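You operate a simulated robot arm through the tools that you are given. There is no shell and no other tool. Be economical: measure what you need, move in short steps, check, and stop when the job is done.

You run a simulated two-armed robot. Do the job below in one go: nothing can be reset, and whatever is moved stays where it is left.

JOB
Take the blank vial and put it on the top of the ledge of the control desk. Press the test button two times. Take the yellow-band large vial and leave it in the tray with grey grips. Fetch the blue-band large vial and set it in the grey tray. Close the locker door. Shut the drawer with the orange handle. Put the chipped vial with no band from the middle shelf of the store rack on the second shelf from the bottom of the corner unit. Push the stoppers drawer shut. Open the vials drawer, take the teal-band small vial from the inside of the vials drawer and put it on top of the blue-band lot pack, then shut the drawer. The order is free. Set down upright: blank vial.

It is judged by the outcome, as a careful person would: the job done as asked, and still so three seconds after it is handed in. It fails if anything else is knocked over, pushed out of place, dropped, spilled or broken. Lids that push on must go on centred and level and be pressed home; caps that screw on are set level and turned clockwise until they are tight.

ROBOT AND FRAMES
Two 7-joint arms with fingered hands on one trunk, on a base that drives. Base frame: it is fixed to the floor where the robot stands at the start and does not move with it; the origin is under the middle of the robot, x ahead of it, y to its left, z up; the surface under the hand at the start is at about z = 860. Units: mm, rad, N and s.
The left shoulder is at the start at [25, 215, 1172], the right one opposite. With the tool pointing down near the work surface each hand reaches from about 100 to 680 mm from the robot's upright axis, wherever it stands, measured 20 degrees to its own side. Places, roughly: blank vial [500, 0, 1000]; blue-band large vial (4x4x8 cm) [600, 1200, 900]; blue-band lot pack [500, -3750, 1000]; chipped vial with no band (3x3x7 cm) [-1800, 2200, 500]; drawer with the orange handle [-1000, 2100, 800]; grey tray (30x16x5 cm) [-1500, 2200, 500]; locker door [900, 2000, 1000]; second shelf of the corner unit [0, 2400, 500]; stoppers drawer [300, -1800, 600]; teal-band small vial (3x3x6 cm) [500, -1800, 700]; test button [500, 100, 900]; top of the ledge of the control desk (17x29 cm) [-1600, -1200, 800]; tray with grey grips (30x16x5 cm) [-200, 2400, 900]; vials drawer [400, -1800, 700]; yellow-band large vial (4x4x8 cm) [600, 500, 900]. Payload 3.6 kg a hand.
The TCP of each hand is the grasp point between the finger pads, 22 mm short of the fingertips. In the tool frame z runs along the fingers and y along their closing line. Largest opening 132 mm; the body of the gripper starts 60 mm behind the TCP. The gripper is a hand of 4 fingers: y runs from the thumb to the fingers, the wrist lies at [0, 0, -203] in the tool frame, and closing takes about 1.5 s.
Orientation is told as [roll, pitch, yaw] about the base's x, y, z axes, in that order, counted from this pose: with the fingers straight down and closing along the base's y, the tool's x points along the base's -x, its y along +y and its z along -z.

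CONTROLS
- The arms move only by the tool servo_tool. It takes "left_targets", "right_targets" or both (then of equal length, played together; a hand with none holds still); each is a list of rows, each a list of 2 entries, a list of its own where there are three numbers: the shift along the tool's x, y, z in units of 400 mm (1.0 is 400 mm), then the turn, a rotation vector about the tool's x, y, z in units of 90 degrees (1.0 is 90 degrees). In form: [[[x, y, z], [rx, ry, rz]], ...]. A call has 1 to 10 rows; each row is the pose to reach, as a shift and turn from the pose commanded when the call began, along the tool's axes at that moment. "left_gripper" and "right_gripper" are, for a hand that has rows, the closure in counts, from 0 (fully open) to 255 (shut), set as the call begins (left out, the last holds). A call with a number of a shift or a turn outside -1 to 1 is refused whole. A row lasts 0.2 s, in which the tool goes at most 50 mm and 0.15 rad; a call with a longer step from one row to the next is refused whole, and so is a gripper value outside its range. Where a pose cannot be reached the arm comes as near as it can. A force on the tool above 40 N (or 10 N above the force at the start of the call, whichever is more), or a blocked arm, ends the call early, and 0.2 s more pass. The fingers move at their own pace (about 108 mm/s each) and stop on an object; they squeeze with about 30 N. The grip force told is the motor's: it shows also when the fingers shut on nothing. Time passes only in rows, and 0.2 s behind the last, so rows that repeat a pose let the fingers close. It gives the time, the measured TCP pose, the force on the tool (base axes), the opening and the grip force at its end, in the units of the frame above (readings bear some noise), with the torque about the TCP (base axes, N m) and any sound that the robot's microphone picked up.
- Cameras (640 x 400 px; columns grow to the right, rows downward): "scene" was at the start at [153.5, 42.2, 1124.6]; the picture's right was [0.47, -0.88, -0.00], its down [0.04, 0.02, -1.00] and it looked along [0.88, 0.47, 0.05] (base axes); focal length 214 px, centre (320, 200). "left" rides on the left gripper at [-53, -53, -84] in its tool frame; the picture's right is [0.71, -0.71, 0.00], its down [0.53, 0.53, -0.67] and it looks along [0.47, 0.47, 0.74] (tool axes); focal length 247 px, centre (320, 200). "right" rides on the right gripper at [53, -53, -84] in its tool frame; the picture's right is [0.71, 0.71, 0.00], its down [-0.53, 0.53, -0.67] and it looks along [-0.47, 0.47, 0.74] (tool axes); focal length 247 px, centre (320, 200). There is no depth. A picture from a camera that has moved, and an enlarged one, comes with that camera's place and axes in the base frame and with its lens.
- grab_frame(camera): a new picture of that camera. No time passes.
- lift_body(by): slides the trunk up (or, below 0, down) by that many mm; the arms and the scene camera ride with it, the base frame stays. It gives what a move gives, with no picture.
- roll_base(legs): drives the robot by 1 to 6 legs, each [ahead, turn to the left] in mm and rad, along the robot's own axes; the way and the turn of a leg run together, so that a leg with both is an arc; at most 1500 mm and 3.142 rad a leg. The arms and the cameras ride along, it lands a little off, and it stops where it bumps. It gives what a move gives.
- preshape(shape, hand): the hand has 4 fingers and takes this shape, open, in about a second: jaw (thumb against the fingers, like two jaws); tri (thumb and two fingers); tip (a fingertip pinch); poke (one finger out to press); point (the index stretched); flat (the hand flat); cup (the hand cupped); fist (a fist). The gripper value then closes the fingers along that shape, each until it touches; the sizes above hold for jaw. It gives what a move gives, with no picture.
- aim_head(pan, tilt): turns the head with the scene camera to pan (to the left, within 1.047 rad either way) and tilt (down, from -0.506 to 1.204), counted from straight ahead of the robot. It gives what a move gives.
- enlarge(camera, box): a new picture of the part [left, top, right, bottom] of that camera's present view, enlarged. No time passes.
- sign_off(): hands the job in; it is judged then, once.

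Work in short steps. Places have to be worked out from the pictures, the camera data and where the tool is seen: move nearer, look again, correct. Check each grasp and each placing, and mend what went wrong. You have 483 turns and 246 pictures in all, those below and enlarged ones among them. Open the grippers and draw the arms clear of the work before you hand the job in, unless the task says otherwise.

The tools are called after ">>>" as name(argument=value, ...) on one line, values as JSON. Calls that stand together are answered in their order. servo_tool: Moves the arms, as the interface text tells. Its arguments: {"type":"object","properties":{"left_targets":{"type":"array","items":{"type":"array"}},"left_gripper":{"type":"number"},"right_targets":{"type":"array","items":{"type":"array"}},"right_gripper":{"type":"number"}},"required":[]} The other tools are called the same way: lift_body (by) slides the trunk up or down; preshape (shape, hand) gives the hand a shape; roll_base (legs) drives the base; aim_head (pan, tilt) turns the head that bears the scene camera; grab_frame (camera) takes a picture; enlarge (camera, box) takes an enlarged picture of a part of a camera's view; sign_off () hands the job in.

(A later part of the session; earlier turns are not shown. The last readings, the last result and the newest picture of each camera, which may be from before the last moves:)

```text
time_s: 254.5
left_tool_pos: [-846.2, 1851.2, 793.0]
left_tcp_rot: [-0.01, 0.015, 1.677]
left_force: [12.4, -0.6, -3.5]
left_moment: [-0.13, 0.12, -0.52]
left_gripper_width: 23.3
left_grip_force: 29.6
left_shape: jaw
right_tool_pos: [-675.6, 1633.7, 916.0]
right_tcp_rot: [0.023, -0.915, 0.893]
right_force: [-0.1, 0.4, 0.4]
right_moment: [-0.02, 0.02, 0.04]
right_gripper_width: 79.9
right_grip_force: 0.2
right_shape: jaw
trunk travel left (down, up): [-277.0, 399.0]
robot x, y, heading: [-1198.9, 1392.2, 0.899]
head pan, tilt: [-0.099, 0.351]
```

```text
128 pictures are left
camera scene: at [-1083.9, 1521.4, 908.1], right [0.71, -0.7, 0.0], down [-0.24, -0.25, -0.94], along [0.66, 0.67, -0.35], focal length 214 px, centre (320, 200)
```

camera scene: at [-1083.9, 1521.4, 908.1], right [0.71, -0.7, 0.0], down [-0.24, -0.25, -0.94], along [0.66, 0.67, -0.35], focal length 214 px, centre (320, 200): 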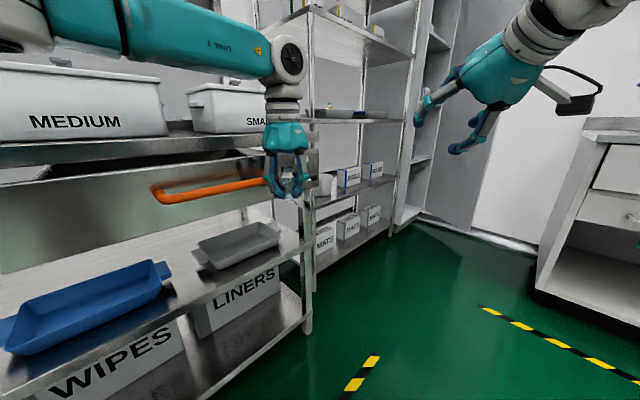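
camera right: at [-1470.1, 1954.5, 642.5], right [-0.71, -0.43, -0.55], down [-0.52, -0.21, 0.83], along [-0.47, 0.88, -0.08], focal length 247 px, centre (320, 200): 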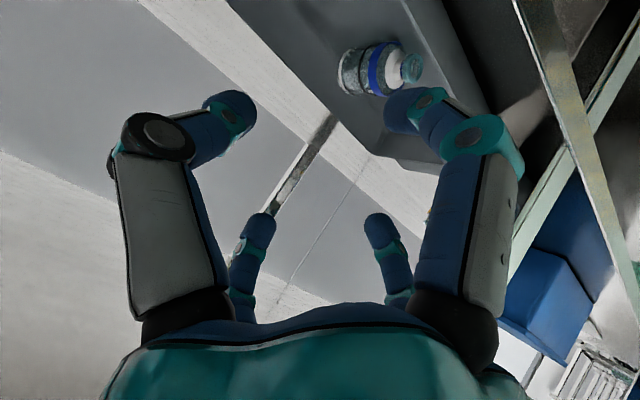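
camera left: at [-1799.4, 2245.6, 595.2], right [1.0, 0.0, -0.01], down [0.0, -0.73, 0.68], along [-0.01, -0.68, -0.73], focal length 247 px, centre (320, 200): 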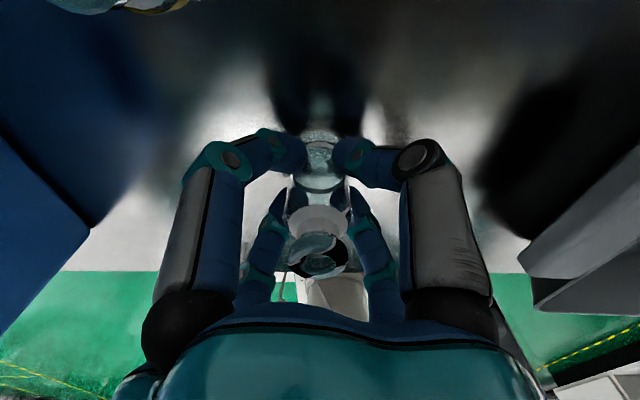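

The left hand touched the drawer handle. I turn back right a bit and raise the left side by lifting the trunk.

>>> roll_base(legs=[[0, -0.2]])

>>> lift_body(by=200)

>>> grab_frame(camera="left")

```text
time_s: 255.7
left_tool_pos: [-761.5, 1769.9, 792.2]
left_tcp_rot: [-0.011, 0.016, 1.477]
left_force: [-0.9, -0.6, -0.6]
left_moment: [-0.03, 0.0, 0.03]
left_gripper_width: 23.3
left_grip_force: 29.8
left_shape: jaw
right_tool_pos: [-637.6, 1524.6, 915.8]
right_tcp_rot: [0.022, -0.915, 0.693]
right_force: [-0.3, 0.0, -0.7]
right_moment: [0.03, 0.01, 0.02]
right_gripper_width: 79.9
right_grip_force: 0.0
right_shape: jaw
trunk travel left (down, up): [-277.0, 399.0]
robot x, y, heading: [-1204.0, 1400.5, 0.687]
head pan, tilt: [-0.099, 0.351]
```

```text
time_s: 257.8
left_tool_pos: [-761.2, 1770.7, 992.8]
left_tcp_rot: [-0.009, 0.012, 1.475]
left_force: [0.0, -0.1, -1.1]
left_moment: [-0.01, 0.02, -0.02]
left_gripper_width: 23.5
left_grip_force: 30.2
left_shape: jaw
right_tool_pos: [-637.7, 1524.6, 1116.3]
right_tcp_rot: [0.023, -0.914, 0.692]
right_force: [0.1, 0.3, -0.1]
right_moment: [0.02, 0.01, -0.04]
right_gripper_width: 80.0
right_grip_force: 0.0
right_shape: jaw
trunk travel left (down, up): [-477.0, 199.0]
robot x, y, heading: [-1199.6, 1399.4, 0.69]
head pan, tilt: [-0.099, 0.351]
```

```text
127 pictures are left
camera left: at [-703.5, 1820.7, 1077.8], right [0.64, -0.77, 0.02], down [-0.58, -0.46, 0.67], along [-0.51, -0.44, -0.74], focal length 247 px, centre (320, 200)
```

left: 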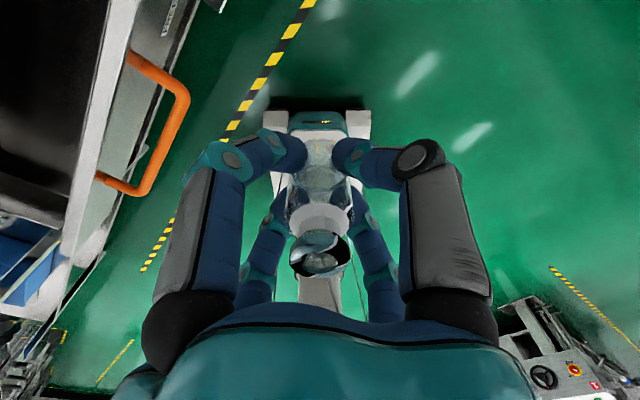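

The vial is still held properly. I tuck the left hand back and up, back off, and turn to face the drawer.

>>> servo_tool(left_targets=[[[0, 0.1, -0.02], [0, 0, 0.07]], [[-0.01, 0.2, -0.05], [0, 0, 0.14]], [[-0.015, 0.3, -0.08], [0, 0, 0.21]], [[-0.02, 0.4, -0.12], [0, 0, 0.28]], [[-0.025, 0.5, -0.16], [0, 0, 0.36]], [[-0.03, 0.6, -0.2], [0, 0, 0.43]], [[-0.032, 0.647, -0.2], [0, 0, 0.5]]])

>>> roll_base(legs=[[-250, 0], [0, 0.6]])

>>> roll_base(legs=[[0, 0.28]])

>>> grab_frame(camera="scene")

```text
time_s: 259.4
left_tool_pos: [-1019.5, 1809.1, 1071.1]
left_tcp_rot: [-0.019, 0.002, 0.69]
left_force: [0.5, -0.1, -1.1]
left_moment: [0.0, -0.01, -0.04]
left_gripper_width: 23.6
left_grip_force: 30.1
left_shape: jaw
right_tool_pos: [-637.1, 1523.6, 1117.4]
right_tcp_rot: [0.021, -0.914, 0.69]
right_force: [-0.3, 0.4, -0.1]
right_moment: [0.03, -0.03, -0.05]
right_gripper_width: 80.2
right_grip_force: 0.1
right_shape: jaw
trunk travel left (down, up): [-477.0, 199.0]
robot x, y, heading: [-1202.6, 1402.0, 0.689]
head pan, tilt: [-0.099, 0.351]
```

```text
time_s: 262.6
left_tool_pos: [-1408.9, 1692.5, 1071.9]
left_tcp_rot: [-0.017, 0.005, 1.152]
left_force: [0.5, -0.2, 0.4]
left_moment: [0.0, 0.01, -0.01]
left_gripper_width: 23.0
left_grip_force: 29.7
left_shape: jaw
right_tool_pos: [-938.9, 1605.7, 1116.4]
right_tcp_rot: [0.02, -0.91, 1.15]
right_force: [0.5, 0.8, -1.0]
right_moment: [0.01, 0.02, 0.01]
right_gripper_width: 80.2
right_grip_force: 0.1
right_shape: jaw
trunk travel left (down, up): [-477.0, 199.0]
robot x, y, heading: [-1377.9, 1234.0, 1.161]
head pan, tilt: [-0.099, 0.351]
stopped in leg 2: the robot was blocked; the commanded pose is now the measured one
```

```text
time_s: 263.9
left_tool_pos: [-1536.0, 1667.6, 1071.6]
left_tcp_rot: [-0.018, 0.004, 1.433]
left_force: [-0.3, -0.2, -0.5]
left_moment: [0.03, 0.01, -0.01]
left_gripper_width: 23.2
left_grip_force: 29.8
left_shape: jaw
right_tool_pos: [-1058.7, 1714.6, 1117.2]
right_tcp_rot: [0.02, -0.915, 1.435]
right_force: [0.6, 0.4, 0.6]
right_moment: [-0.02, 0.02, 0.0]
right_gripper_width: 79.9
right_grip_force: 0.1
right_shape: jaw
trunk travel left (down, up): [-477.0, 199.0]
robot x, y, heading: [-1367.2, 1236.3, 1.444]
head pan, tilt: [-0.099, 0.351]
```

```text
126 pictures are left
camera scene: at [-1336.2, 1402.5, 1114.8], right [0.97, -0.23, 0.0], down [-0.08, -0.34, -0.94], along [0.21, 0.91, -0.34], focal length 214 px, centre (320, 200)
```

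scene: 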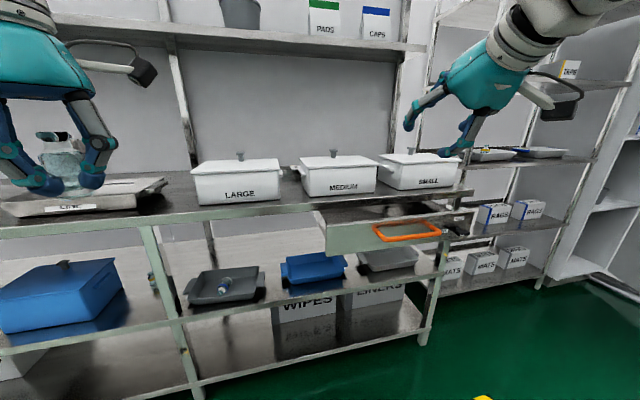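

I zoom on the drawer front for the latch.

>>> enlarge(camera="scene", box=[310, 185, 490, 275])

```text
3.56 times, centred on (400, 230) of scene
camera zoom: at [-1336.2, 1402.5, 1114.8], right [0.97, -0.23, 0.0], down [-0.08, -0.34, -0.94], along [0.21, 0.91, -0.34], focal length 763 px, centre (36, 93)
```

zoom: 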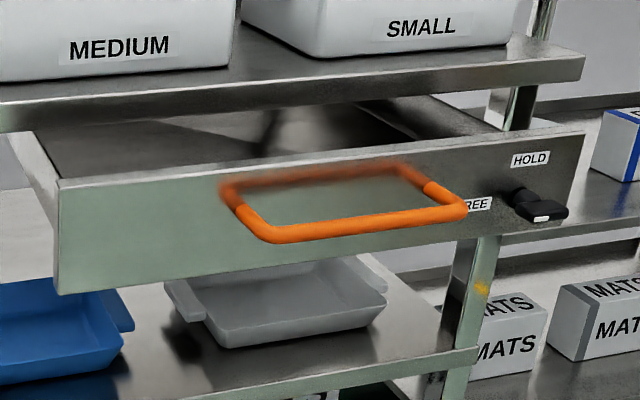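

I'll try pushing first. I reposition so the right arm is straight in front of the drawer centre (x ≈ -900).

>>> roll_base(legs=[[0, -0.62], [0, -0.62], [255, 0]])

>>> roll_base(legs=[[0, 0.68], [0, 0.69]])

```text
time_s: 267.8
left_tool_pos: [-1007.3, 1540.1, 1074.0]
left_tcp_rot: [-0.016, 0.003, 0.206]
left_force: [-0.1, 0.4, 1.2]
left_moment: [-0.01, -0.03, 0.04]
left_gripper_width: 23.1
left_grip_force: 29.9
left_shape: jaw
right_tool_pos: [-802.8, 1107.7, 1117.6]
right_tcp_rot: [0.027, -0.916, 0.201]
right_force: [-0.5, -0.5, -0.8]
right_moment: [0.0, 0.02, 0.02]
right_gripper_width: 80.4
right_grip_force: 0.1
right_shape: jaw
trunk travel left (down, up): [-477.0, 199.0]
robot x, y, heading: [-1373.4, 1290.0, 0.176]
head pan, tilt: [-0.099, 0.351]
stopped in leg 2: the robot was blocked; the commanded pose is now the measured one
```

```text
time_s: 271.4
left_tool_pos: [-1451.7, 1729.4, 1073.6]
left_tcp_rot: [-0.019, 0.003, 1.355]
left_force: [0.5, 0.5, -0.1]
left_moment: [0.01, -0.02, 0.0]
left_gripper_width: 23.0
left_grip_force: 30.0
left_shape: jaw
right_tool_pos: [-973.9, 1739.1, 1118.1]
right_tcp_rot: [0.02, -0.913, 1.356]
right_force: [-0.2, 0.4, -0.8]
right_moment: [0.04, 0.03, 0.01]
right_gripper_width: 80.3
right_grip_force: 0.1
right_shape: jaw
trunk travel left (down, up): [-477.0, 199.0]
robot x, y, heading: [-1318.8, 1282.0, 1.361]
head pan, tilt: [-0.099, 0.351]
stopped in leg 2: the robot was blocked; the commanded pose is now the measured one
```

>>> roll_base(legs=[[0, -0.8]])

>>> roll_base(legs=[[235, 0]])

>>> roll_base(legs=[[-80, 0.5]])

```text
time_s: 274.0
left_tool_pos: [-1080.4, 1682.9, 1073.5]
left_tcp_rot: [-0.017, 0.004, 0.54]
left_force: [0.6, 0.8, 0.3]
left_moment: [-0.01, 0.03, 0.04]
left_gripper_width: 22.8
left_grip_force: 29.9
left_shape: jaw
right_tool_pos: [-744.6, 1340.8, 1117.9]
right_tcp_rot: [0.02, -0.913, 0.541]
right_force: [0.5, 0.4, -0.1]
right_moment: [-0.03, 0.02, -0.01]
right_gripper_width: 80.3
right_grip_force: 0.0
right_shape: jaw
trunk travel left (down, up): [-477.0, 199.0]
robot x, y, heading: [-1339.7, 1310.0, 0.55]
head pan, tilt: [-0.099, 0.351]
```

```text
time_s: 275.8
left_tool_pos: [-879.1, 1808.7, 1073.5]
left_tcp_rot: [-0.02, 0.002, 0.542]
left_force: [1.2, -0.1, 0.6]
left_moment: [-0.02, 0.01, -0.01]
left_gripper_width: 22.8
left_grip_force: 30.3
left_shape: jaw
right_tool_pos: [-542.2, 1470.7, 1118.7]
right_tcp_rot: [0.021, -0.913, 0.542]
right_force: [0.4, 0.0, -0.2]
right_moment: [-0.02, -0.03, 0.03]
right_gripper_width: 80.4
right_grip_force: 0.0
right_shape: jaw
trunk travel left (down, up): [-477.0, 199.0]
robot x, y, heading: [-1132.4, 1434.9, 0.554]
head pan, tilt: [-0.099, 0.351]
```

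```text
time_s: 277.6
left_tool_pos: [-1144.5, 1829.9, 1076.1]
left_tcp_rot: [-0.018, 0.001, 1.042]
left_force: [0.9, 0.4, -0.4]
left_moment: [-0.01, -0.01, 0.02]
left_gripper_width: 22.9
left_grip_force: 30.0
left_shape: jaw
right_tool_pos: [-685.9, 1691.8, 1120.1]
right_tcp_rot: [0.021, -0.916, 1.042]
right_force: [-0.2, -0.5, -1.0]
right_moment: [0.05, 0.04, 0.02]
right_gripper_width: 80.1
right_grip_force: 0.1
right_shape: jaw
trunk travel left (down, up): [-477.0, 199.0]
robot x, y, heading: [-1172.3, 1364.7, 1.051]
head pan, tilt: [-0.099, 0.351]
```

>>> roll_base(legs=[[0, 0.52]])

>>> aim_head(pan=-0.3, tilt=0.6)

>>> grab_frame(camera="scene")

```text
time_s: 279.5
left_tool_pos: [-1380.9, 1782.1, 1075.0]
left_tcp_rot: [-0.019, 0.005, 1.57]
left_force: [-0.8, 0.5, -1.0]
left_moment: [-0.02, -0.03, 0.03]
left_gripper_width: 23.2
left_grip_force: 29.0
left_shape: jaw
right_tool_pos: [-914.0, 1894.4, 1120.5]
right_tcp_rot: [0.024, -0.912, 1.572]
right_force: [-0.4, -0.2, 0.4]
right_moment: [0.02, 0.02, 0.01]
right_gripper_width: 80.2
right_grip_force: 0.0
right_shape: jaw
trunk travel left (down, up): [-477.0, 199.0]
robot x, y, heading: [-1150.1, 1369.9, 1.585]
head pan, tilt: [-0.099, 0.351]
```

```text
time_s: 280.3
left_tool_pos: [-1378.6, 1781.1, 1076.3]
left_tcp_rot: [-0.017, 0.002, 1.571]
left_force: [-0.6, -0.4, 0.4]
left_moment: [-0.02, 0.03, 0.0]
left_gripper_width: 22.8
left_grip_force: 30.3
left_shape: jaw
right_tool_pos: [-913.3, 1893.7, 1120.9]
right_tcp_rot: [0.025, -0.914, 1.569]
right_force: [0.6, 0.3, -1.0]
right_moment: [0.0, -0.02, 0.01]
right_gripper_width: 80.3
right_grip_force: 0.1
right_shape: jaw
trunk travel left (down, up): [-477.0, 199.0]
robot x, y, heading: [-1150.7, 1370.0, 1.583]
head pan, tilt: [-0.3, 0.6]
```

```text
124 pictures are left
camera scene: at [-1124.2, 1532.1, 1092.1], right [0.96, -0.28, 0.0], down [-0.16, -0.54, -0.82], along [0.23, 0.79, -0.57], focal length 214 px, centre (320, 200)
```

scene: 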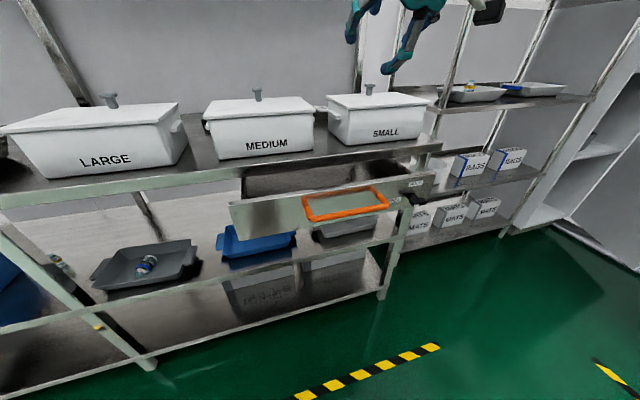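

Drawer front ≈ y 1970, x -1212..-653, z ≈ 700–800, handle centre x ≈ -934. I back off 120 mm, lower the trunk 260 mm and point the closed right hand forward.

>>> roll_base(legs=[[-130, 0]])

>>> lift_body(by=-260)

>>> servo_tool(right_targets=[[[0.03, 0.01, 0.04], [0, -0.08, 0]], [[0.07, 0.02, 0.08], [0, -0.16, 0]], [[0.11, 0.03, 0.12], [0, -0.24, 0]], [[0.15, 0.04, 0.16], [0, -0.32, 0]], [[0.2, 0.04, 0.16], [0, -0.38, 0]], [[0.2, 0.04, 0.16], [0, -0.38, 0]]], right_gripper=255)

>>> aim_head(pan=-0.35, tilt=0.3)

>>> grab_frame(camera="scene")

```text
time_s: 281.6
left_tool_pos: [-1379.7, 1646.3, 1076.8]
left_tcp_rot: [-0.02, 0.001, 1.571]
left_force: [-0.2, -0.5, 1.2]
left_moment: [0.0, 0.03, -0.02]
left_gripper_width: 23.0
left_grip_force: 30.0
left_shape: jaw
right_tool_pos: [-913.6, 1759.0, 1122.4]
right_tcp_rot: [0.024, -0.915, 1.57]
right_force: [-0.4, 0.0, 0.5]
right_moment: [0.05, 0.04, 0.01]
right_gripper_width: 80.2
right_grip_force: 0.1
right_shape: jaw
trunk travel left (down, up): [-477.0, 199.0]
robot x, y, heading: [-1147.9, 1241.2, 1.583]
head pan, tilt: [-0.3, 0.6]
```

```text
time_s: 284.3
left_tool_pos: [-1378.8, 1648.0, 817.5]
left_tcp_rot: [-0.021, 0.003, 1.571]
left_force: [0.0, -1.5, 0.0]
left_moment: [-0.01, 0.0, -0.03]
left_gripper_width: 22.9
left_grip_force: 30.3
left_shape: jaw
right_tool_pos: [-912.8, 1759.9, 862.1]
right_tcp_rot: [0.024, -0.914, 1.571]
right_force: [-0.7, 0.6, 0.3]
right_moment: [-0.01, -0.01, -0.01]
right_gripper_width: 80.3
right_grip_force: 0.0
right_shape: jaw
trunk travel left (down, up): [-217.0, 459.0]
robot x, y, heading: [-1144.6, 1238.7, 1.582]
head pan, tilt: [-0.3, 0.6]
```

```text
time_s: 285.7
left_tool_pos: [-1379.2, 1648.0, 816.5]
left_tcp_rot: [-0.019, 0.0, 1.572]
left_force: [0.7, -0.1, -0.1]
left_moment: [-0.03, 0.01, -0.01]
left_gripper_width: 23.1
left_grip_force: 30.6
left_shape: jaw
right_tool_pos: [-872.2, 1749.8, 824.3]
right_tcp_rot: [0.248, -1.51, 1.341]
right_force: [-0.5, -0.6, 0.7]
right_moment: [-0.01, 0.03, 0.02]
right_gripper_width: 0.0
right_grip_force: 30.3
right_shape: jaw
right hand out of reach, approached as far as the arm can: row 3, 4, 5, 6
trunk travel left (down, up): [-217.0, 459.0]
robot x, y, heading: [-1145.3, 1237.3, 1.584]
head pan, tilt: [-0.3, 0.6]
```

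```text
time_s: 286.5
left_tool_pos: [-1379.8, 1647.5, 815.8]
left_tcp_rot: [-0.018, 0.003, 1.573]
left_force: [-0.3, -0.6, 0.5]
left_moment: [0.02, 0.02, 0.0]
left_gripper_width: 23.0
left_grip_force: 29.8
left_shape: jaw
right_tool_pos: [-871.2, 1749.7, 823.3]
right_tcp_rot: [0.237, -1.507, 1.355]
right_force: [0.0, 0.8, -0.5]
right_moment: [0.02, -0.01, 0.0]
right_gripper_width: 0.1
right_grip_force: 29.5
right_shape: jaw
trunk travel left (down, up): [-217.0, 459.0]
robot x, y, heading: [-1145.5, 1236.0, 1.585]
head pan, tilt: [-0.351, 0.3]
```

```text
123 pictures are left
camera scene: at [-1117.5, 1407.5, 850.2], right [0.94, -0.33, 0.0], down [-0.1, -0.28, -0.95], along [0.32, 0.9, -0.3], focal length 214 px, centre (320, 200)
```

scene: 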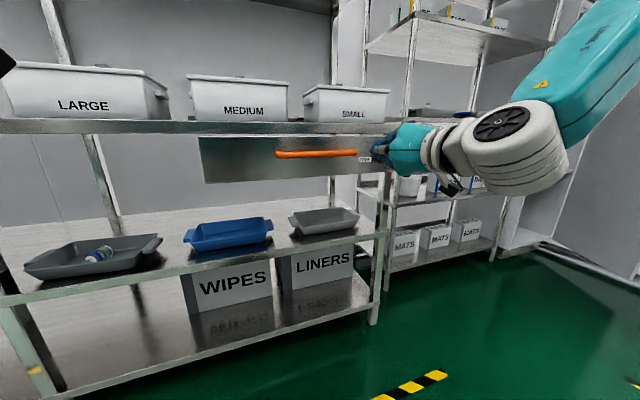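

The right hand points forward at z ≈ 823, x ≈ -871; the handle is at z ≈ 800, x -1045..-826. I lower 25 mm and drive forward in stages to push.

>>> lift_body(by=-28)

>>> roll_base(legs=[[140, 0]])

>>> grab_frame(camera="scene")

```text
time_s: 287.2
left_tool_pos: [-1379.6, 1648.0, 789.2]
left_tcp_rot: [-0.019, 0.002, 1.574]
left_force: [0.3, -0.5, -1.1]
left_moment: [0.0, 0.02, -0.06]
left_gripper_width: 23.3
left_grip_force: 30.2
left_shape: jaw
right_tool_pos: [-873.2, 1748.9, 795.0]
right_tcp_rot: [0.248, -1.51, 1.342]
right_force: [0.8, 0.6, -0.4]
right_moment: [0.01, 0.02, 0.0]
right_gripper_width: 0.1
right_grip_force: 30.3
right_shape: jaw
trunk travel left (down, up): [-189.0, 487.0]
robot x, y, heading: [-1144.4, 1238.8, 1.581]
head pan, tilt: [-0.351, 0.3]
```

```text
time_s: 288.5
left_tool_pos: [-1380.4, 1787.5, 788.7]
left_tcp_rot: [-0.019, 0.004, 1.571]
left_force: [0.7, 0.2, -0.6]
left_moment: [0.03, 0.0, 0.01]
left_gripper_width: 22.8
left_grip_force: 29.9
left_shape: jaw
right_tool_pos: [-873.9, 1888.1, 795.9]
right_tcp_rot: [0.247, -1.509, 1.342]
right_force: [-0.7, 0.0, -0.4]
right_moment: [0.01, -0.02, 0.0]
right_gripper_width: 0.0
right_grip_force: 30.0
right_shape: jaw
trunk travel left (down, up): [-189.0, 487.0]
robot x, y, heading: [-1146.0, 1378.1, 1.581]
head pan, tilt: [-0.351, 0.3]
```

```text
122 pictures are left
camera scene: at [-1119.0, 1547.2, 820.9], right [0.94, -0.33, 0.0], down [-0.1, -0.28, -0.95], along [0.32, 0.9, -0.3], focal length 214 px, centre (320, 200)
```

scene: 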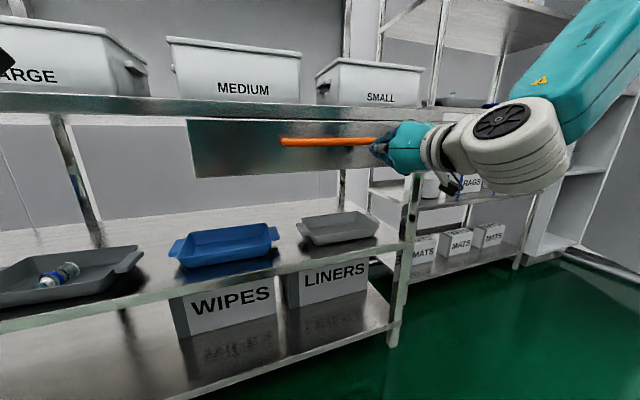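

Near the handle's right end. I push on in a small leg.

>>> roll_base(legs=[[60, 0]])

>>> grab_frame(camera="scene")

```text
time_s: 289.5
left_tool_pos: [-1378.8, 1846.5, 788.1]
left_tcp_rot: [-0.016, 0.001, 1.571]
left_force: [0.2, -0.5, -0.8]
left_moment: [-0.01, 0.01, 0.04]
left_gripper_width: 23.0
left_grip_force: 30.0
left_shape: jaw
right_tool_pos: [-873.2, 1944.6, 793.1]
right_tcp_rot: [0.211, -1.501, 1.381]
right_force: [-1.2, -22.2, -18.6]
right_moment: [-0.24, -0.01, 0.04]
right_gripper_width: 0.1
right_grip_force: 29.9
right_shape: jaw
trunk travel left (down, up): [-189.0, 487.0]
robot x, y, heading: [-1150.3, 1434.6, 1.579]
head pan, tilt: [-0.351, 0.3]
```

```text
121 pictures are left
camera scene: at [-1119.0, 1605.7, 820.9], right [0.94, -0.33, 0.0], down [-0.1, -0.28, -0.96], along [0.32, 0.9, -0.3], focal length 214 px, centre (320, 200)
```

scene: 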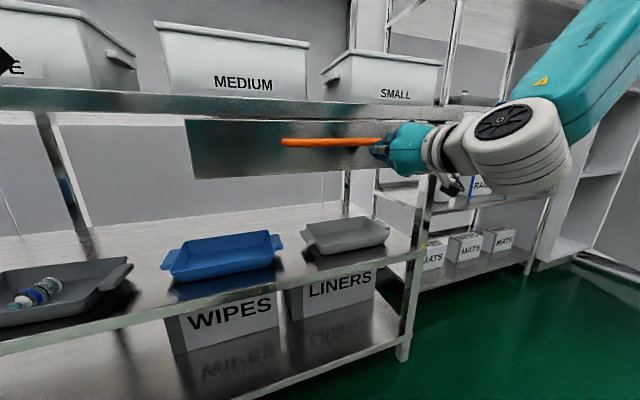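

The drawer front is moving in along with the push. I continue.

>>> roll_base(legs=[[60, 0]])

>>> grab_frame(camera="scene")

```text
time_s: 290.3
left_tool_pos: [-1380.4, 1871.7, 791.8]
left_tcp_rot: [-0.018, -0.005, 1.567]
left_force: [1.1, 0.3, -0.9]
left_moment: [0.01, 0.03, -0.01]
left_gripper_width: 23.1
left_grip_force: 30.0
left_shape: jaw
right_tool_pos: [-874.5, 1963.9, 784.5]
right_tcp_rot: [0.104, -1.465, 1.491]
right_force: [-0.8, -0.9, -7.3]
right_moment: [0.02, -0.03, -0.01]
right_gripper_width: 0.0
right_grip_force: 30.3
right_shape: jaw
trunk travel left (down, up): [-189.0, 487.0]
robot x, y, heading: [-1143.8, 1463.7, 1.584]
head pan, tilt: [-0.351, 0.3]
stopped in leg 1: the force on the tool passed its limit at 47 N (the readings are from after the stop); the commanded pose is now the measured one
```

```text
120 pictures are left
camera scene: at [-1119.7, 1636.8, 820.7], right [0.94, -0.33, 0.0], down [-0.1, -0.28, -0.95], along [0.32, 0.9, -0.3], focal length 214 px, centre (320, 200)
```

scene: 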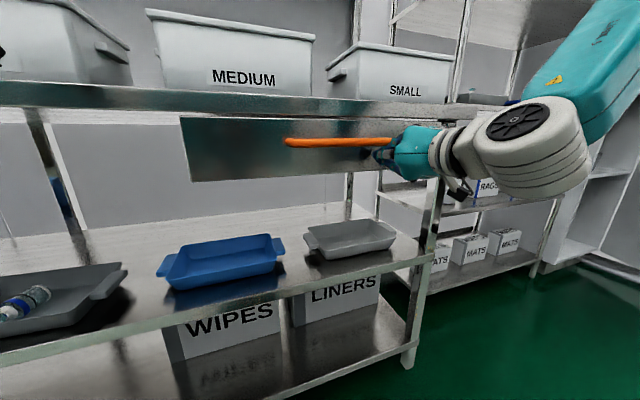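

The front has gone from y ≈ 1967 to ≈ 2063, about flush with the rack. I back off a bit and inspect.

>>> roll_base(legs=[[-150, 0]])

>>> lift_body(by=150)

>>> aim_head(pan=-0.35, tilt=0.5)

>>> enlarge(camera="scene", box=[160, 60, 480, 260])

```text
time_s: 291.7
left_tool_pos: [-1380.3, 1725.2, 794.3]
left_tcp_rot: [-0.017, -0.005, 1.569]
left_force: [0.1, 0.3, -0.3]
left_moment: [-0.03, -0.02, -0.01]
left_gripper_width: 23.2
left_grip_force: 30.0
left_shape: jaw
right_tool_pos: [-873.4, 1817.6, 786.7]
right_tcp_rot: [0.116, -1.469, 1.478]
right_force: [-0.2, 0.3, -1.1]
right_moment: [0.0, 0.01, -0.02]
right_gripper_width: 0.0
right_grip_force: 29.9
right_shape: jaw
trunk travel left (down, up): [-189.0, 487.0]
robot x, y, heading: [-1148.5, 1321.0, 1.584]
head pan, tilt: [-0.351, 0.3]
```

```text
time_s: 293.4
left_tool_pos: [-1381.1, 1724.8, 943.5]
left_tcp_rot: [-0.02, -0.004, 1.568]
left_force: [-0.1, 0.6, 0.1]
left_moment: [0.02, 0.01, 0.01]
left_gripper_width: 23.2
left_grip_force: 30.2
left_shape: jaw
right_tool_pos: [-872.3, 1808.2, 978.6]
right_tcp_rot: [0.646, -1.554, 0.948]
right_force: [0.5, -0.4, 0.3]
right_moment: [-0.03, -0.01, -0.01]
right_gripper_width: 0.0
right_grip_force: 29.9
right_shape: jaw
trunk travel left (down, up): [-339.0, 337.0]
robot x, y, heading: [-1148.9, 1314.8, 1.583]
head pan, tilt: [-0.351, 0.3]
```

```text
time_s: 294.2
left_tool_pos: [-1379.7, 1725.1, 943.3]
left_tcp_rot: [-0.02, -0.004, 1.569]
left_force: [-0.4, -0.8, 0.5]
left_moment: [-0.04, -0.02, -0.02]
left_gripper_width: 23.1
left_grip_force: 30.0
left_shape: jaw
right_tool_pos: [-872.3, 1808.5, 979.9]
right_tcp_rot: [0.663, -1.553, 0.932]
right_force: [0.1, -0.4, 0.2]
right_moment: [-0.01, -0.01, 0.04]
right_gripper_width: 0.0
right_grip_force: 30.3
right_shape: jaw
trunk travel left (down, up): [-339.0, 337.0]
robot x, y, heading: [-1146.6, 1319.7, 1.582]
head pan, tilt: [-0.351, 0.499]
```

```text
2.00 times, centred on (320, 160) of scene
camera zoom: at [-1119.1, 1483.2, 959.4], right [0.94, -0.33, 0.0], down [-0.16, -0.45, -0.88], along [0.29, 0.83, -0.48], focal length 429 px, centre (320, 280)
```

zoom: 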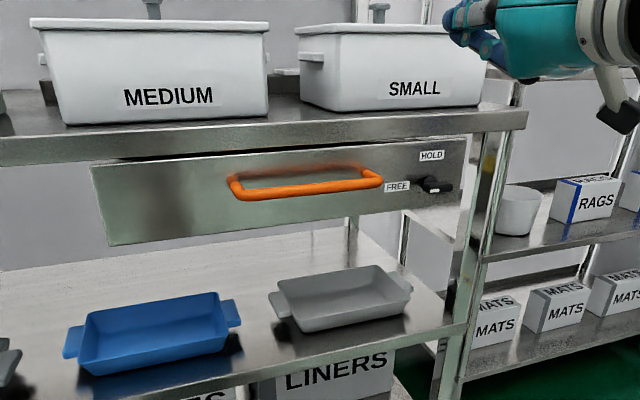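

I enlarge more on the gap between worktop and drawer.

>>> enlarge(camera="scene", box=[190, 110, 290, 170])

>>> enlarge(camera="scene", box=[320, 110, 420, 170])

```text
6.40 times, centred on (240, 140) of scene
camera zoom: at [-1119.1, 1483.2, 959.4], right [0.94, -0.33, 0.0], down [-0.16, -0.45, -0.88], along [0.29, 0.83, -0.48], focal length 1373 px, centre (832, 584)
```

zoom: 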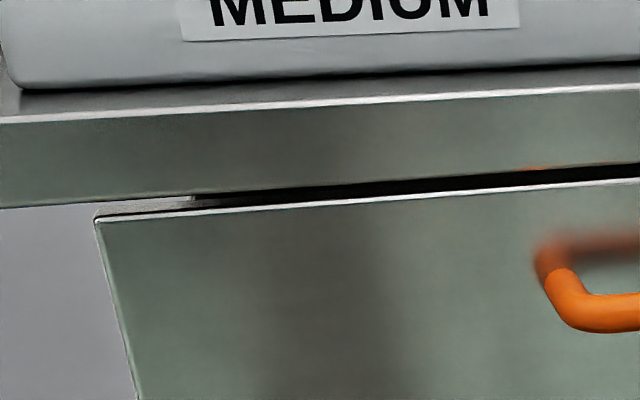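

```text
6.40 times, centred on (370, 140) of scene
camera zoom: at [-1119.1, 1483.2, 959.4], right [0.94, -0.33, 0.0], down [-0.16, -0.45, -0.88], along [0.29, 0.83, -0.48], focal length 1373 px, centre (0, 584)
```

zoom: 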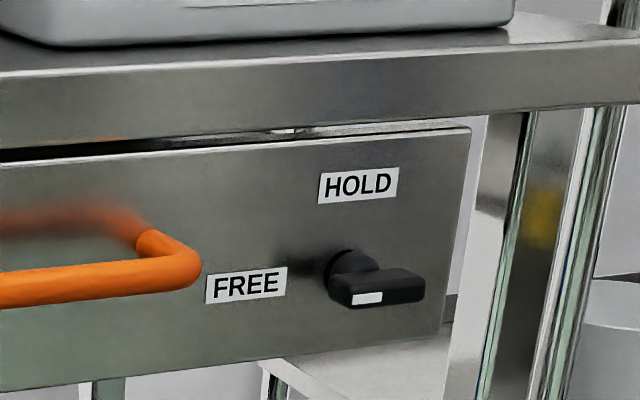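

The latch's white mark points to FREE, and the drawer still looks slightly proud. I lower again and push on the panel just under the handle.

>>> lift_body(by=-165)

>>> roll_base(legs=[[130, 0]])

>>> roll_base(legs=[[40, 0]])

>>> aim_head(pan=-0.35, tilt=0.4)

>>> enlarge(camera="scene", box=[180, 40, 500, 240])

```text
time_s: 296.1
left_tool_pos: [-1379.4, 1725.1, 779.5]
left_tcp_rot: [-0.018, -0.009, 1.571]
left_force: [-0.5, 0.3, -0.6]
left_moment: [-0.02, -0.01, -0.02]
left_gripper_width: 23.1
left_grip_force: 29.9
left_shape: jaw
right_tool_pos: [-872.4, 1807.8, 815.3]
right_tcp_rot: [0.713, -1.554, 0.884]
right_force: [0.0, 0.0, 0.0]
right_moment: [0.03, -0.03, -0.03]
right_gripper_width: 0.0
right_grip_force: 29.6
right_shape: jaw
trunk travel left (down, up): [-174.0, 502.0]
robot x, y, heading: [-1151.7, 1320.0, 1.583]
head pan, tilt: [-0.351, 0.499]
```

```text
time_s: 297.3
left_tool_pos: [-1382.4, 1854.5, 780.4]
left_tcp_rot: [-0.018, -0.008, 1.572]
left_force: [0.0, -0.3, -0.2]
left_moment: [0.0, -0.03, -0.02]
left_gripper_width: 23.2
left_grip_force: 29.3
left_shape: jaw
right_tool_pos: [-876.4, 1938.1, 812.1]
right_tcp_rot: [0.491, -1.548, 1.113]
right_force: [-1.1, -34.6, -8.0]
right_moment: [-0.45, 0.01, 0.11]
right_gripper_width: 0.1
right_grip_force: 30.2
right_shape: jaw
trunk travel left (down, up): [-174.0, 502.0]
robot x, y, heading: [-1150.3, 1452.9, 1.587]
head pan, tilt: [-0.351, 0.499]
```

```text
time_s: 298.1
left_tool_pos: [-1382.8, 1861.1, 782.2]
left_tcp_rot: [-0.015, -0.008, 1.573]
left_force: [0.2, -0.8, -0.6]
left_moment: [0.06, 0.0, 0.01]
left_gripper_width: 22.8
left_grip_force: 29.4
left_shape: jaw
right_tool_pos: [-877.5, 1938.1, 812.6]
right_tcp_rot: [0.437, -1.535, 1.167]
right_force: [5.7, -27.2, 9.2]
right_moment: [0.11, 0.11, 0.07]
right_gripper_width: 0.1
right_grip_force: 30.2
right_shape: jaw
trunk travel left (down, up): [-174.0, 502.0]
robot x, y, heading: [-1147.6, 1457.5, 1.588]
head pan, tilt: [-0.351, 0.499]
stopped in leg 1: the force on the tool passed its limit at 72 N (the readings are from after the stop); the commanded pose is now the measured one
```

```text
time_s: 298.7
left_tool_pos: [-1381.7, 1860.3, 783.0]
left_tcp_rot: [-0.017, -0.01, 1.574]
left_force: [-0.2, -0.2, 0.3]
left_moment: [-0.01, -0.01, 0.02]
left_gripper_width: 22.9
left_grip_force: 30.1
left_shape: jaw
right_tool_pos: [-877.6, 1938.2, 812.3]
right_tcp_rot: [0.411, -1.536, 1.195]
right_force: [5.7, -36.4, 11.7]
right_moment: [0.13, 0.1, 0.15]
right_gripper_width: 0.0
right_grip_force: 29.9
right_shape: jaw
trunk travel left (down, up): [-174.0, 502.0]
robot x, y, heading: [-1147.8, 1457.1, 1.588]
head pan, tilt: [-0.351, 0.4]
```

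```text
2.00 times, centred on (340, 140) of scene
camera zoom: at [-1120.3, 1624.4, 796.9], right [0.94, -0.33, 0.0], down [-0.13, -0.36, -0.92], along [0.31, 0.87, -0.39], focal length 429 px, centre (280, 320)
```

zoom: 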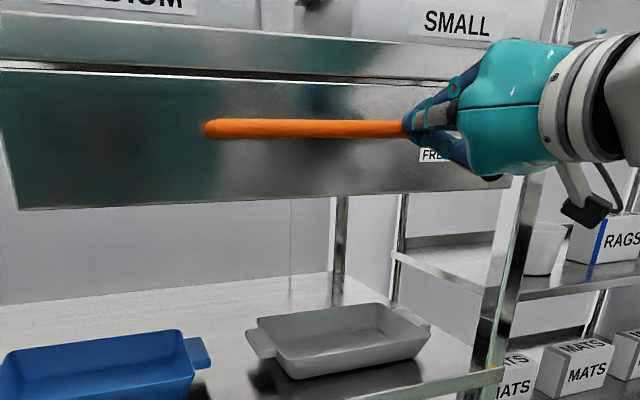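

Two-view triangulation puts both the drawer panel and the worktop lip at y ≈ 2027, i.e. flush, and it no longer moves at 72 N. I back off and will double-check from the side later.

>>> roll_base(legs=[[-250, 0]])

>>> lift_body(by=160)

>>> roll_base(legs=[[0, -0.785]])

>>> roll_base(legs=[[0, -0.75]])

```text
time_s: 300.5
left_tool_pos: [-1379.7, 1616.3, 779.7]
left_tcp_rot: [-0.02, -0.006, 1.576]
left_force: [0.2, -0.7, -0.9]
left_moment: [0.0, 0.01, 0.03]
left_gripper_width: 23.1
left_grip_force: 30.1
left_shape: jaw
right_tool_pos: [-875.3, 1696.9, 809.5]
right_tcp_rot: [0.351, -1.531, 1.26]
right_force: [0.5, -0.8, 0.0]
right_moment: [-0.03, -0.01, 0.0]
right_gripper_width: 0.0
right_grip_force: 29.7
right_shape: jaw
trunk travel left (down, up): [-174.0, 502.0]
robot x, y, heading: [-1145.1, 1213.3, 1.59]
head pan, tilt: [-0.351, 0.4]
```

```text
time_s: 302.4
left_tool_pos: [-1381.3, 1617.5, 939.3]
left_tcp_rot: [-0.02, -0.005, 1.577]
left_force: [-0.5, -0.3, 0.2]
left_moment: [-0.03, -0.01, 0.0]
left_gripper_width: 23.0
left_grip_force: 29.6
left_shape: jaw
right_tool_pos: [-875.4, 1697.0, 970.0]
right_tcp_rot: [0.33, -1.532, 1.28]
right_force: [0.0, -0.1, -0.6]
right_moment: [0.0, 0.03, 0.02]
right_gripper_width: 0.0
right_grip_force: 30.3
right_shape: jaw
trunk travel left (down, up): [-334.0, 342.0]
robot x, y, heading: [-1143.8, 1211.8, 1.585]
head pan, tilt: [-0.351, 0.4]
```

```text
time_s: 304.8
left_tool_pos: [-1035.1, 1665.7, 939.8]
left_tcp_rot: [-0.018, -0.005, 0.813]
left_force: [0.0, 0.5, -0.1]
left_moment: [-0.03, 0.02, 0.01]
left_gripper_width: 22.9
left_grip_force: 30.2
left_shape: jaw
right_tool_pos: [-614.3, 1375.7, 971.3]
right_tcp_rot: [0.347, -1.533, 0.496]
right_force: [0.4, -0.3, 0.5]
right_moment: [0.0, 0.01, 0.0]
right_gripper_width: 0.2
right_grip_force: 29.3
right_shape: jaw
trunk travel left (down, up): [-334.0, 342.0]
robot x, y, heading: [-1174.2, 1236.1, 0.828]
head pan, tilt: [-0.351, 0.4]
```

```text
time_s: 307.6
left_tool_pos: [-774.5, 1459.2, 942.1]
left_tcp_rot: [-0.017, -0.007, 0.065]
left_force: [0.2, 0.3, -0.5]
left_moment: [0.01, -0.04, 0.0]
left_gripper_width: 23.1
left_grip_force: 29.8
left_shape: jaw
right_tool_pos: [-661.6, 961.6, 971.8]
right_tcp_rot: [0.426, -1.533, -0.325]
right_force: [-0.8, -0.2, 0.1]
right_moment: [-0.01, -0.02, 0.0]
right_gripper_width: 0.0
right_grip_force: 30.6
right_shape: jaw
trunk travel left (down, up): [-334.0, 342.0]
robot x, y, heading: [-1168.5, 1268.0, 0.085]
head pan, tilt: [-0.351, 0.4]
stopped in leg 1: the robot was blocked; the commanded pose is now the measured one
```

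Now the chipped vial to the corner unit. I drive along +x, then check the drawer from the side.

>>> roll_base(legs=[[700, 0.08]])

>>> aim_head(pan=1.04, tilt=0.2)

>>> grab_frame(camera="scene")

```text
time_s: 311.5
left_tool_pos: [-92.7, 1569.7, 941.0]
left_tcp_rot: [-0.018, -0.006, 0.133]
left_force: [-0.3, -0.4, 0.5]
left_moment: [0.02, -0.01, -0.02]
left_gripper_width: 22.9
left_grip_force: 29.4
left_shape: jaw
right_tool_pos: [50.4, 1080.2, 972.2]
right_tcp_rot: [0.383, -1.532, -0.217]
right_force: [-0.1, -0.7, -0.1]
right_moment: [0.0, -0.01, 0.04]
right_gripper_width: 0.0
right_grip_force: 30.0
right_shape: jaw
trunk travel left (down, up): [-334.0, 342.0]
robot x, y, heading: [-476.2, 1352.9, 0.147]
head pan, tilt: [-0.351, 0.4]
```

```text
time_s: 313.0
left_tool_pos: [-92.4, 1569.6, 942.4]
left_tcp_rot: [-0.018, -0.005, 0.131]
left_force: [0.4, 0.6, 0.4]
left_moment: [-0.02, 0.01, 0.02]
left_gripper_width: 23.1
left_grip_force: 29.8
left_shape: jaw
right_tool_pos: [50.1, 1080.4, 973.5]
right_tcp_rot: [0.389, -1.532, -0.221]
right_force: [-0.3, 0.2, -0.4]
right_moment: [-0.03, -0.03, 0.0]
right_gripper_width: 0.3
right_grip_force: 30.5
right_shape: jaw
trunk travel left (down, up): [-334.0, 342.0]
robot x, y, heading: [-472.6, 1353.8, 0.151]
head pan, tilt: [1.04, 0.201]
```

```text
115 pictures are left
camera scene: at [-364.7, 1452.8, 981.8], right [0.93, -0.37, 0.0], down [-0.07, -0.19, -0.98], along [0.36, 0.91, -0.2], focal length 214 px, centre (320, 200)
```

scene: 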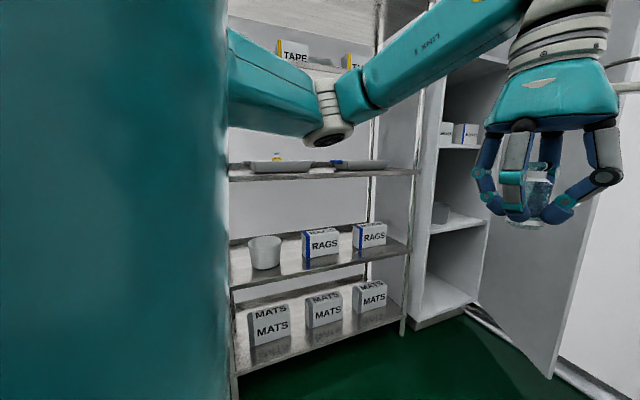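

I continue toward the corner unit and turn to face it.

>>> roll_base(legs=[[420, 0.05]])

>>> roll_base(legs=[[0, 0.75]])

>>> roll_base(legs=[[180, 0.3]])

>>> roll_base(legs=[[0, 0.32]])

>>> aim_head(pan=0.95, tilt=0.2)

>>> grab_frame(camera="scene")

```text
time_s: 315.6
left_tool_pos: [303.5, 1660.4, 945.0]
left_tcp_rot: [-0.014, -0.008, 0.184]
left_force: [-0.1, 0.6, -0.2]
left_moment: [0.0, 0.01, -0.03]
left_gripper_width: 22.6
left_grip_force: 29.4
left_shape: jaw
right_tool_pos: [471.5, 1174.0, 970.3]
right_tcp_rot: [0.465, -1.53, -0.258]
right_force: [-13.8, -36.4, -3.0]
right_moment: [-0.04, -0.04, 0.39]
right_gripper_width: 0.0
right_grip_force: 30.1
right_shape: jaw
trunk travel left (down, up): [-334.0, 342.0]
robot x, y, heading: [-64.0, 1426.7, 0.202]
head pan, tilt: [1.04, 0.201]
```

```text
time_s: 316.4
left_tool_pos: [297.7, 1670.2, 945.5]
left_tcp_rot: [-0.016, -0.006, 0.206]
left_force: [-0.3, 0.3, -0.3]
left_moment: [-0.01, 0.01, 0.01]
left_gripper_width: 23.0
left_grip_force: 30.3
left_shape: jaw
right_tool_pos: [480.1, 1174.0, 968.4]
right_tcp_rot: [0.393, -1.521, -0.209]
right_force: [-7.2, -15.9, 1.5]
right_moment: [0.06, 0.02, 0.28]
right_gripper_width: 0.3
right_grip_force: 30.1
right_shape: jaw
trunk travel left (down, up): [-334.0, 342.0]
robot x, y, heading: [-64.1, 1423.8, 0.22]
head pan, tilt: [1.04, 0.201]
stopped in leg 1: the force on the tool passed its limit at 68 N (the readings are from after the stop); the commanded pose is now the measured one
```

```text
time_s: 317.2
left_tool_pos: [303.8, 1676.8, 945.2]
left_tcp_rot: [-0.018, -0.01, 0.214]
left_force: [-0.5, -0.3, 0.8]
left_moment: [-0.01, 0.0, -0.01]
left_gripper_width: 23.0
left_grip_force: 29.6
left_shape: jaw
right_tool_pos: [489.9, 1171.6, 963.9]
right_tcp_rot: [0.308, -1.509, -0.145]
right_force: [-12.1, -16.8, 2.0]
right_moment: [0.07, 0.01, 0.62]
right_gripper_width: 0.0
right_grip_force: 29.9
right_shape: jaw
trunk travel left (down, up): [-334.0, 342.0]
robot x, y, heading: [-57.0, 1426.1, 0.227]
head pan, tilt: [1.04, 0.201]
stopped in leg 1: the force on the tool passed its limit at 66 N (the readings are from after the stop); the commanded pose is now the measured one
```

```text
time_s: 317.9
left_tool_pos: [302.4, 1677.2, 946.3]
left_tcp_rot: [-0.018, -0.008, 0.22]
left_force: [0.3, 0.2, -0.8]
left_moment: [0.0, -0.01, -0.01]
left_gripper_width: 22.8
left_grip_force: 29.9
left_shape: jaw
right_tool_pos: [490.0, 1170.8, 963.7]
right_tcp_rot: [0.337, -1.507, -0.178]
right_force: [-13.4, -11.1, 4.1]
right_moment: [0.11, 0.07, 0.51]
right_gripper_width: 0.0
right_grip_force: 30.0
right_shape: jaw
trunk travel left (down, up): [-334.0, 342.0]
robot x, y, heading: [-56.7, 1424.1, 0.235]
head pan, tilt: [1.04, 0.201]
stopped in leg 1: the force on the tool passed its limit at 55 N (the readings are from after the stop); the commanded pose is now the measured one
```

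```text
time_s: 318.6
left_tool_pos: [302.3, 1678.2, 946.4]
left_tcp_rot: [-0.017, -0.008, 0.219]
left_force: [-1.1, 0.1, -0.4]
left_moment: [0.0, 0.02, 0.01]
left_gripper_width: 22.8
left_grip_force: 30.1
left_shape: jaw
right_tool_pos: [490.2, 1170.6, 962.8]
right_tcp_rot: [0.33, -1.508, -0.168]
right_force: [-16.1, -13.9, 2.9]
right_moment: [0.06, 0.04, 0.67]
right_gripper_width: 0.1
right_grip_force: 30.0
right_shape: jaw
trunk travel left (down, up): [-334.0, 342.0]
robot x, y, heading: [-54.6, 1430.7, 0.231]
head pan, tilt: [0.949, 0.201]
```

```text
114 pictures are left
camera scene: at [51.0, 1532.1, 982.2], right [0.93, -0.38, 0.0], down [-0.07, -0.18, -0.98], along [0.37, 0.91, -0.2], focal length 214 px, centre (320, 200)
```

scene: 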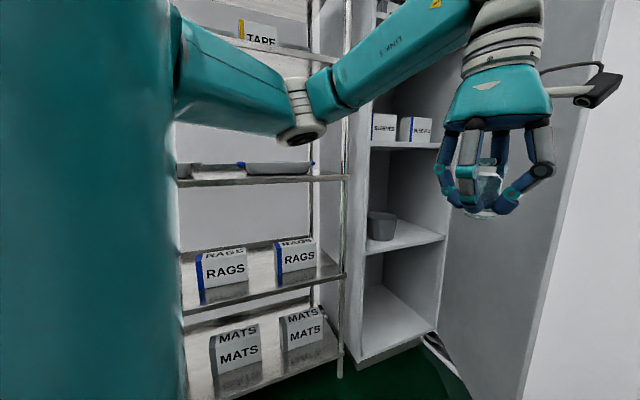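

The right hand touched the press station on the bench. I back straight away and then inspect it.

>>> roll_base(legs=[[-250, 0]])

>>> aim_head(pan=-0.5, tilt=0.15)

>>> grab_frame(camera="scene")

```text
time_s: 320.4
left_tool_pos: [60.8, 1621.5, 946.4]
left_tcp_rot: [-0.018, -0.006, 0.219]
left_force: [-0.3, -0.5, 0.3]
left_moment: [-0.01, 0.01, -0.03]
left_gripper_width: 22.9
left_grip_force: 30.3
left_shape: jaw
right_tool_pos: [246.9, 1114.9, 962.8]
right_tcp_rot: [0.31, -1.506, -0.148]
right_force: [-0.2, -0.8, 0.7]
right_moment: [0.01, 0.01, 0.0]
right_gripper_width: 0.1
right_grip_force: 30.0
right_shape: jaw
trunk travel left (down, up): [-334.0, 342.0]
robot x, y, heading: [-301.1, 1369.5, 0.228]
head pan, tilt: [0.949, 0.201]
```

```text
time_s: 321.9
left_tool_pos: [61.3, 1622.1, 946.2]
left_tcp_rot: [-0.018, -0.006, 0.219]
left_force: [-0.3, 0.1, 1.2]
left_moment: [0.0, 0.03, 0.0]
left_gripper_width: 22.8
left_grip_force: 30.0
left_shape: jaw
right_tool_pos: [246.6, 1115.5, 963.5]
right_tcp_rot: [0.305, -1.508, -0.142]
right_force: [-0.6, -0.4, 0.0]
right_moment: [0.02, 0.0, -0.02]
right_gripper_width: 0.1
right_grip_force: 30.0
right_shape: jaw
trunk travel left (down, up): [-334.0, 342.0]
robot x, y, heading: [-298.2, 1372.9, 0.231]
head pan, tilt: [-0.499, 0.15]
```

```text
113 pictures are left
camera scene: at [-136.9, 1365.2, 986.5], right [-0.26, -0.96, 0.0], down [-0.15, 0.04, -0.99], along [0.95, -0.26, -0.15], focal length 214 px, centre (320, 200)
```

scene: 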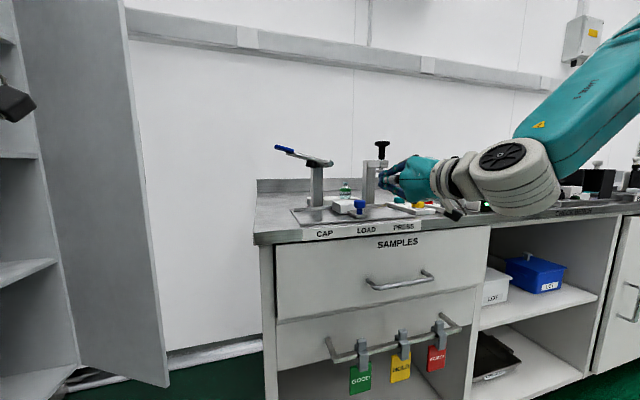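

>>> enlarge(camera="scene", box=[250, 120, 450, 245])

```text
3.20 times, centred on (350, 182) of scene
camera zoom: at [-136.9, 1365.2, 986.5], right [-0.26, -0.96, 0.0], down [-0.15, 0.04, -0.99], along [0.95, -0.26, -0.15], focal length 686 px, centre (224, 256)
```

zoom: 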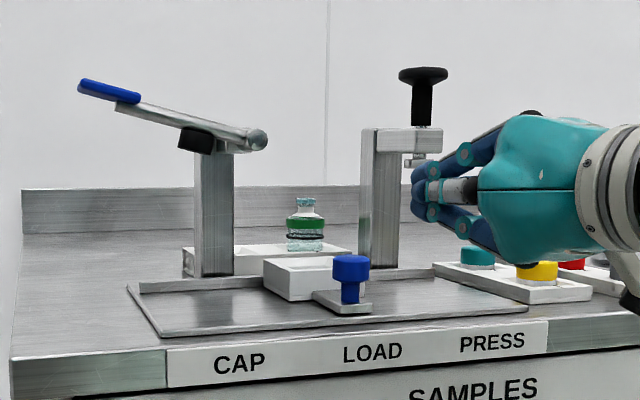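

Everything on the bench is intact. I bring the right hand back to a compact pointing-down pose before continuing.

>>> servo_tool(right_targets=[[[-0.025, 0.03, -0.0225], [0, 0.095, 0]], [[-0.05, 0.065, -0.045], [0, 0.19, 0]], [[-0.075, 0.1, -0.0675], [0, 0.285, 0]], [[-0.1, 0.13, -0.09], [0, 0.38, 0]], [[-0.125, 0.16, -0.1125], [0, 0.475, 0]], [[-0.15, 0.195, -0.135], [0, 0.57, 0]], [[-0.175, 0.23, -0.1575], [0, 0.665, 0]], [[-0.2, 0.26, -0.18], [0, 0.76, 0]], [[-0.225, 0.29, -0.2], [0, 0.855, 0]], [[-0.25, 0.325, -0.225], [0, 0.95, 0]]], right_gripper=60)

```text
time_s: 324.1
left_tool_pos: [60.3, 1621.0, 946.5]
left_tcp_rot: [-0.017, -0.005, 0.219]
left_force: [0.0, 0.4, -0.3]
left_moment: [0.0, 0.02, 0.01]
left_gripper_width: 23.4
left_grip_force: 30.0
left_shape: jaw
right_tool_pos: [144.5, 1227.3, 1070.7]
right_tcp_rot: [0.019, -0.013, 0.16]
right_force: [-0.2, 0.3, 0.5]
right_moment: [-0.03, -0.01, 0.02]
right_gripper_width: 101.4
right_grip_force: 0.0
right_shape: jaw
trunk travel left (down, up): [-334.0, 342.0]
robot x, y, heading: [-299.1, 1371.3, 0.231]
head pan, tilt: [-0.499, 0.15]
```

I raise the trunk 100 mm for bench clearance, drive to about (0, 1440), and turn toward the unit in stages.

>>> lift_body(by=120)

>>> roll_base(legs=[[280, 0]])

>>> roll_base(legs=[[0, 0.73]])

```text
time_s: 325.6
left_tool_pos: [61.6, 1621.6, 1065.7]
left_tcp_rot: [-0.019, -0.006, 0.22]
left_force: [0.6, -0.3, -0.3]
left_moment: [0.02, -0.02, 0.01]
left_gripper_width: 22.8
left_grip_force: 30.0
left_shape: jaw
right_tool_pos: [143.7, 1227.1, 1194.2]
right_tcp_rot: [0.022, -0.024, 0.159]
right_force: [0.5, 0.3, 0.4]
right_moment: [0.03, 0.0, 0.02]
right_gripper_width: 101.2
right_grip_force: 0.1
right_shape: jaw
trunk travel left (down, up): [-454.0, 222.0]
robot x, y, heading: [-302.8, 1371.9, 0.228]
head pan, tilt: [-0.499, 0.15]
```

```text
time_s: 327.6
left_tool_pos: [332.7, 1689.0, 1065.2]
left_tcp_rot: [-0.021, -0.005, 0.225]
left_force: [0.1, 0.0, -0.5]
left_moment: [-0.02, 0.07, 0.0]
left_gripper_width: 22.8
left_grip_force: 30.3
left_shape: jaw
right_tool_pos: [416.9, 1294.7, 1192.9]
right_tcp_rot: [0.021, -0.025, 0.164]
right_force: [0.3, -1.0, -0.5]
right_moment: [0.04, 0.04, 0.01]
right_gripper_width: 101.2
right_grip_force: 0.1
right_shape: jaw
trunk travel left (down, up): [-454.0, 222.0]
robot x, y, heading: [-29.4, 1438.1, 0.24]
head pan, tilt: [-0.499, 0.15]
```

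```text
time_s: 329.9
left_tool_pos: [85.5, 1859.0, 1068.9]
left_tcp_rot: [-0.022, -0.009, 0.921]
left_force: [-1.2, -0.7, -0.8]
left_moment: [-0.02, -0.07, 0.03]
left_gripper_width: 22.9
left_grip_force: 29.6
left_shape: jaw
right_tool_pos: [429.5, 1595.8, 1259.3]
right_tcp_rot: [-0.011, -0.246, 0.727]
right_force: [0.3, 0.7, -1.1]
right_moment: [0.0, -0.01, 0.02]
right_gripper_width: 101.1
right_grip_force: 0.1
right_shape: jaw
trunk travel left (down, up): [-454.0, 222.0]
robot x, y, heading: [-8.3, 1419.6, 0.944]
head pan, tilt: [-0.499, 0.15]
stopped in leg 1: the robot was blocked; the commanded pose is now the measured one
```

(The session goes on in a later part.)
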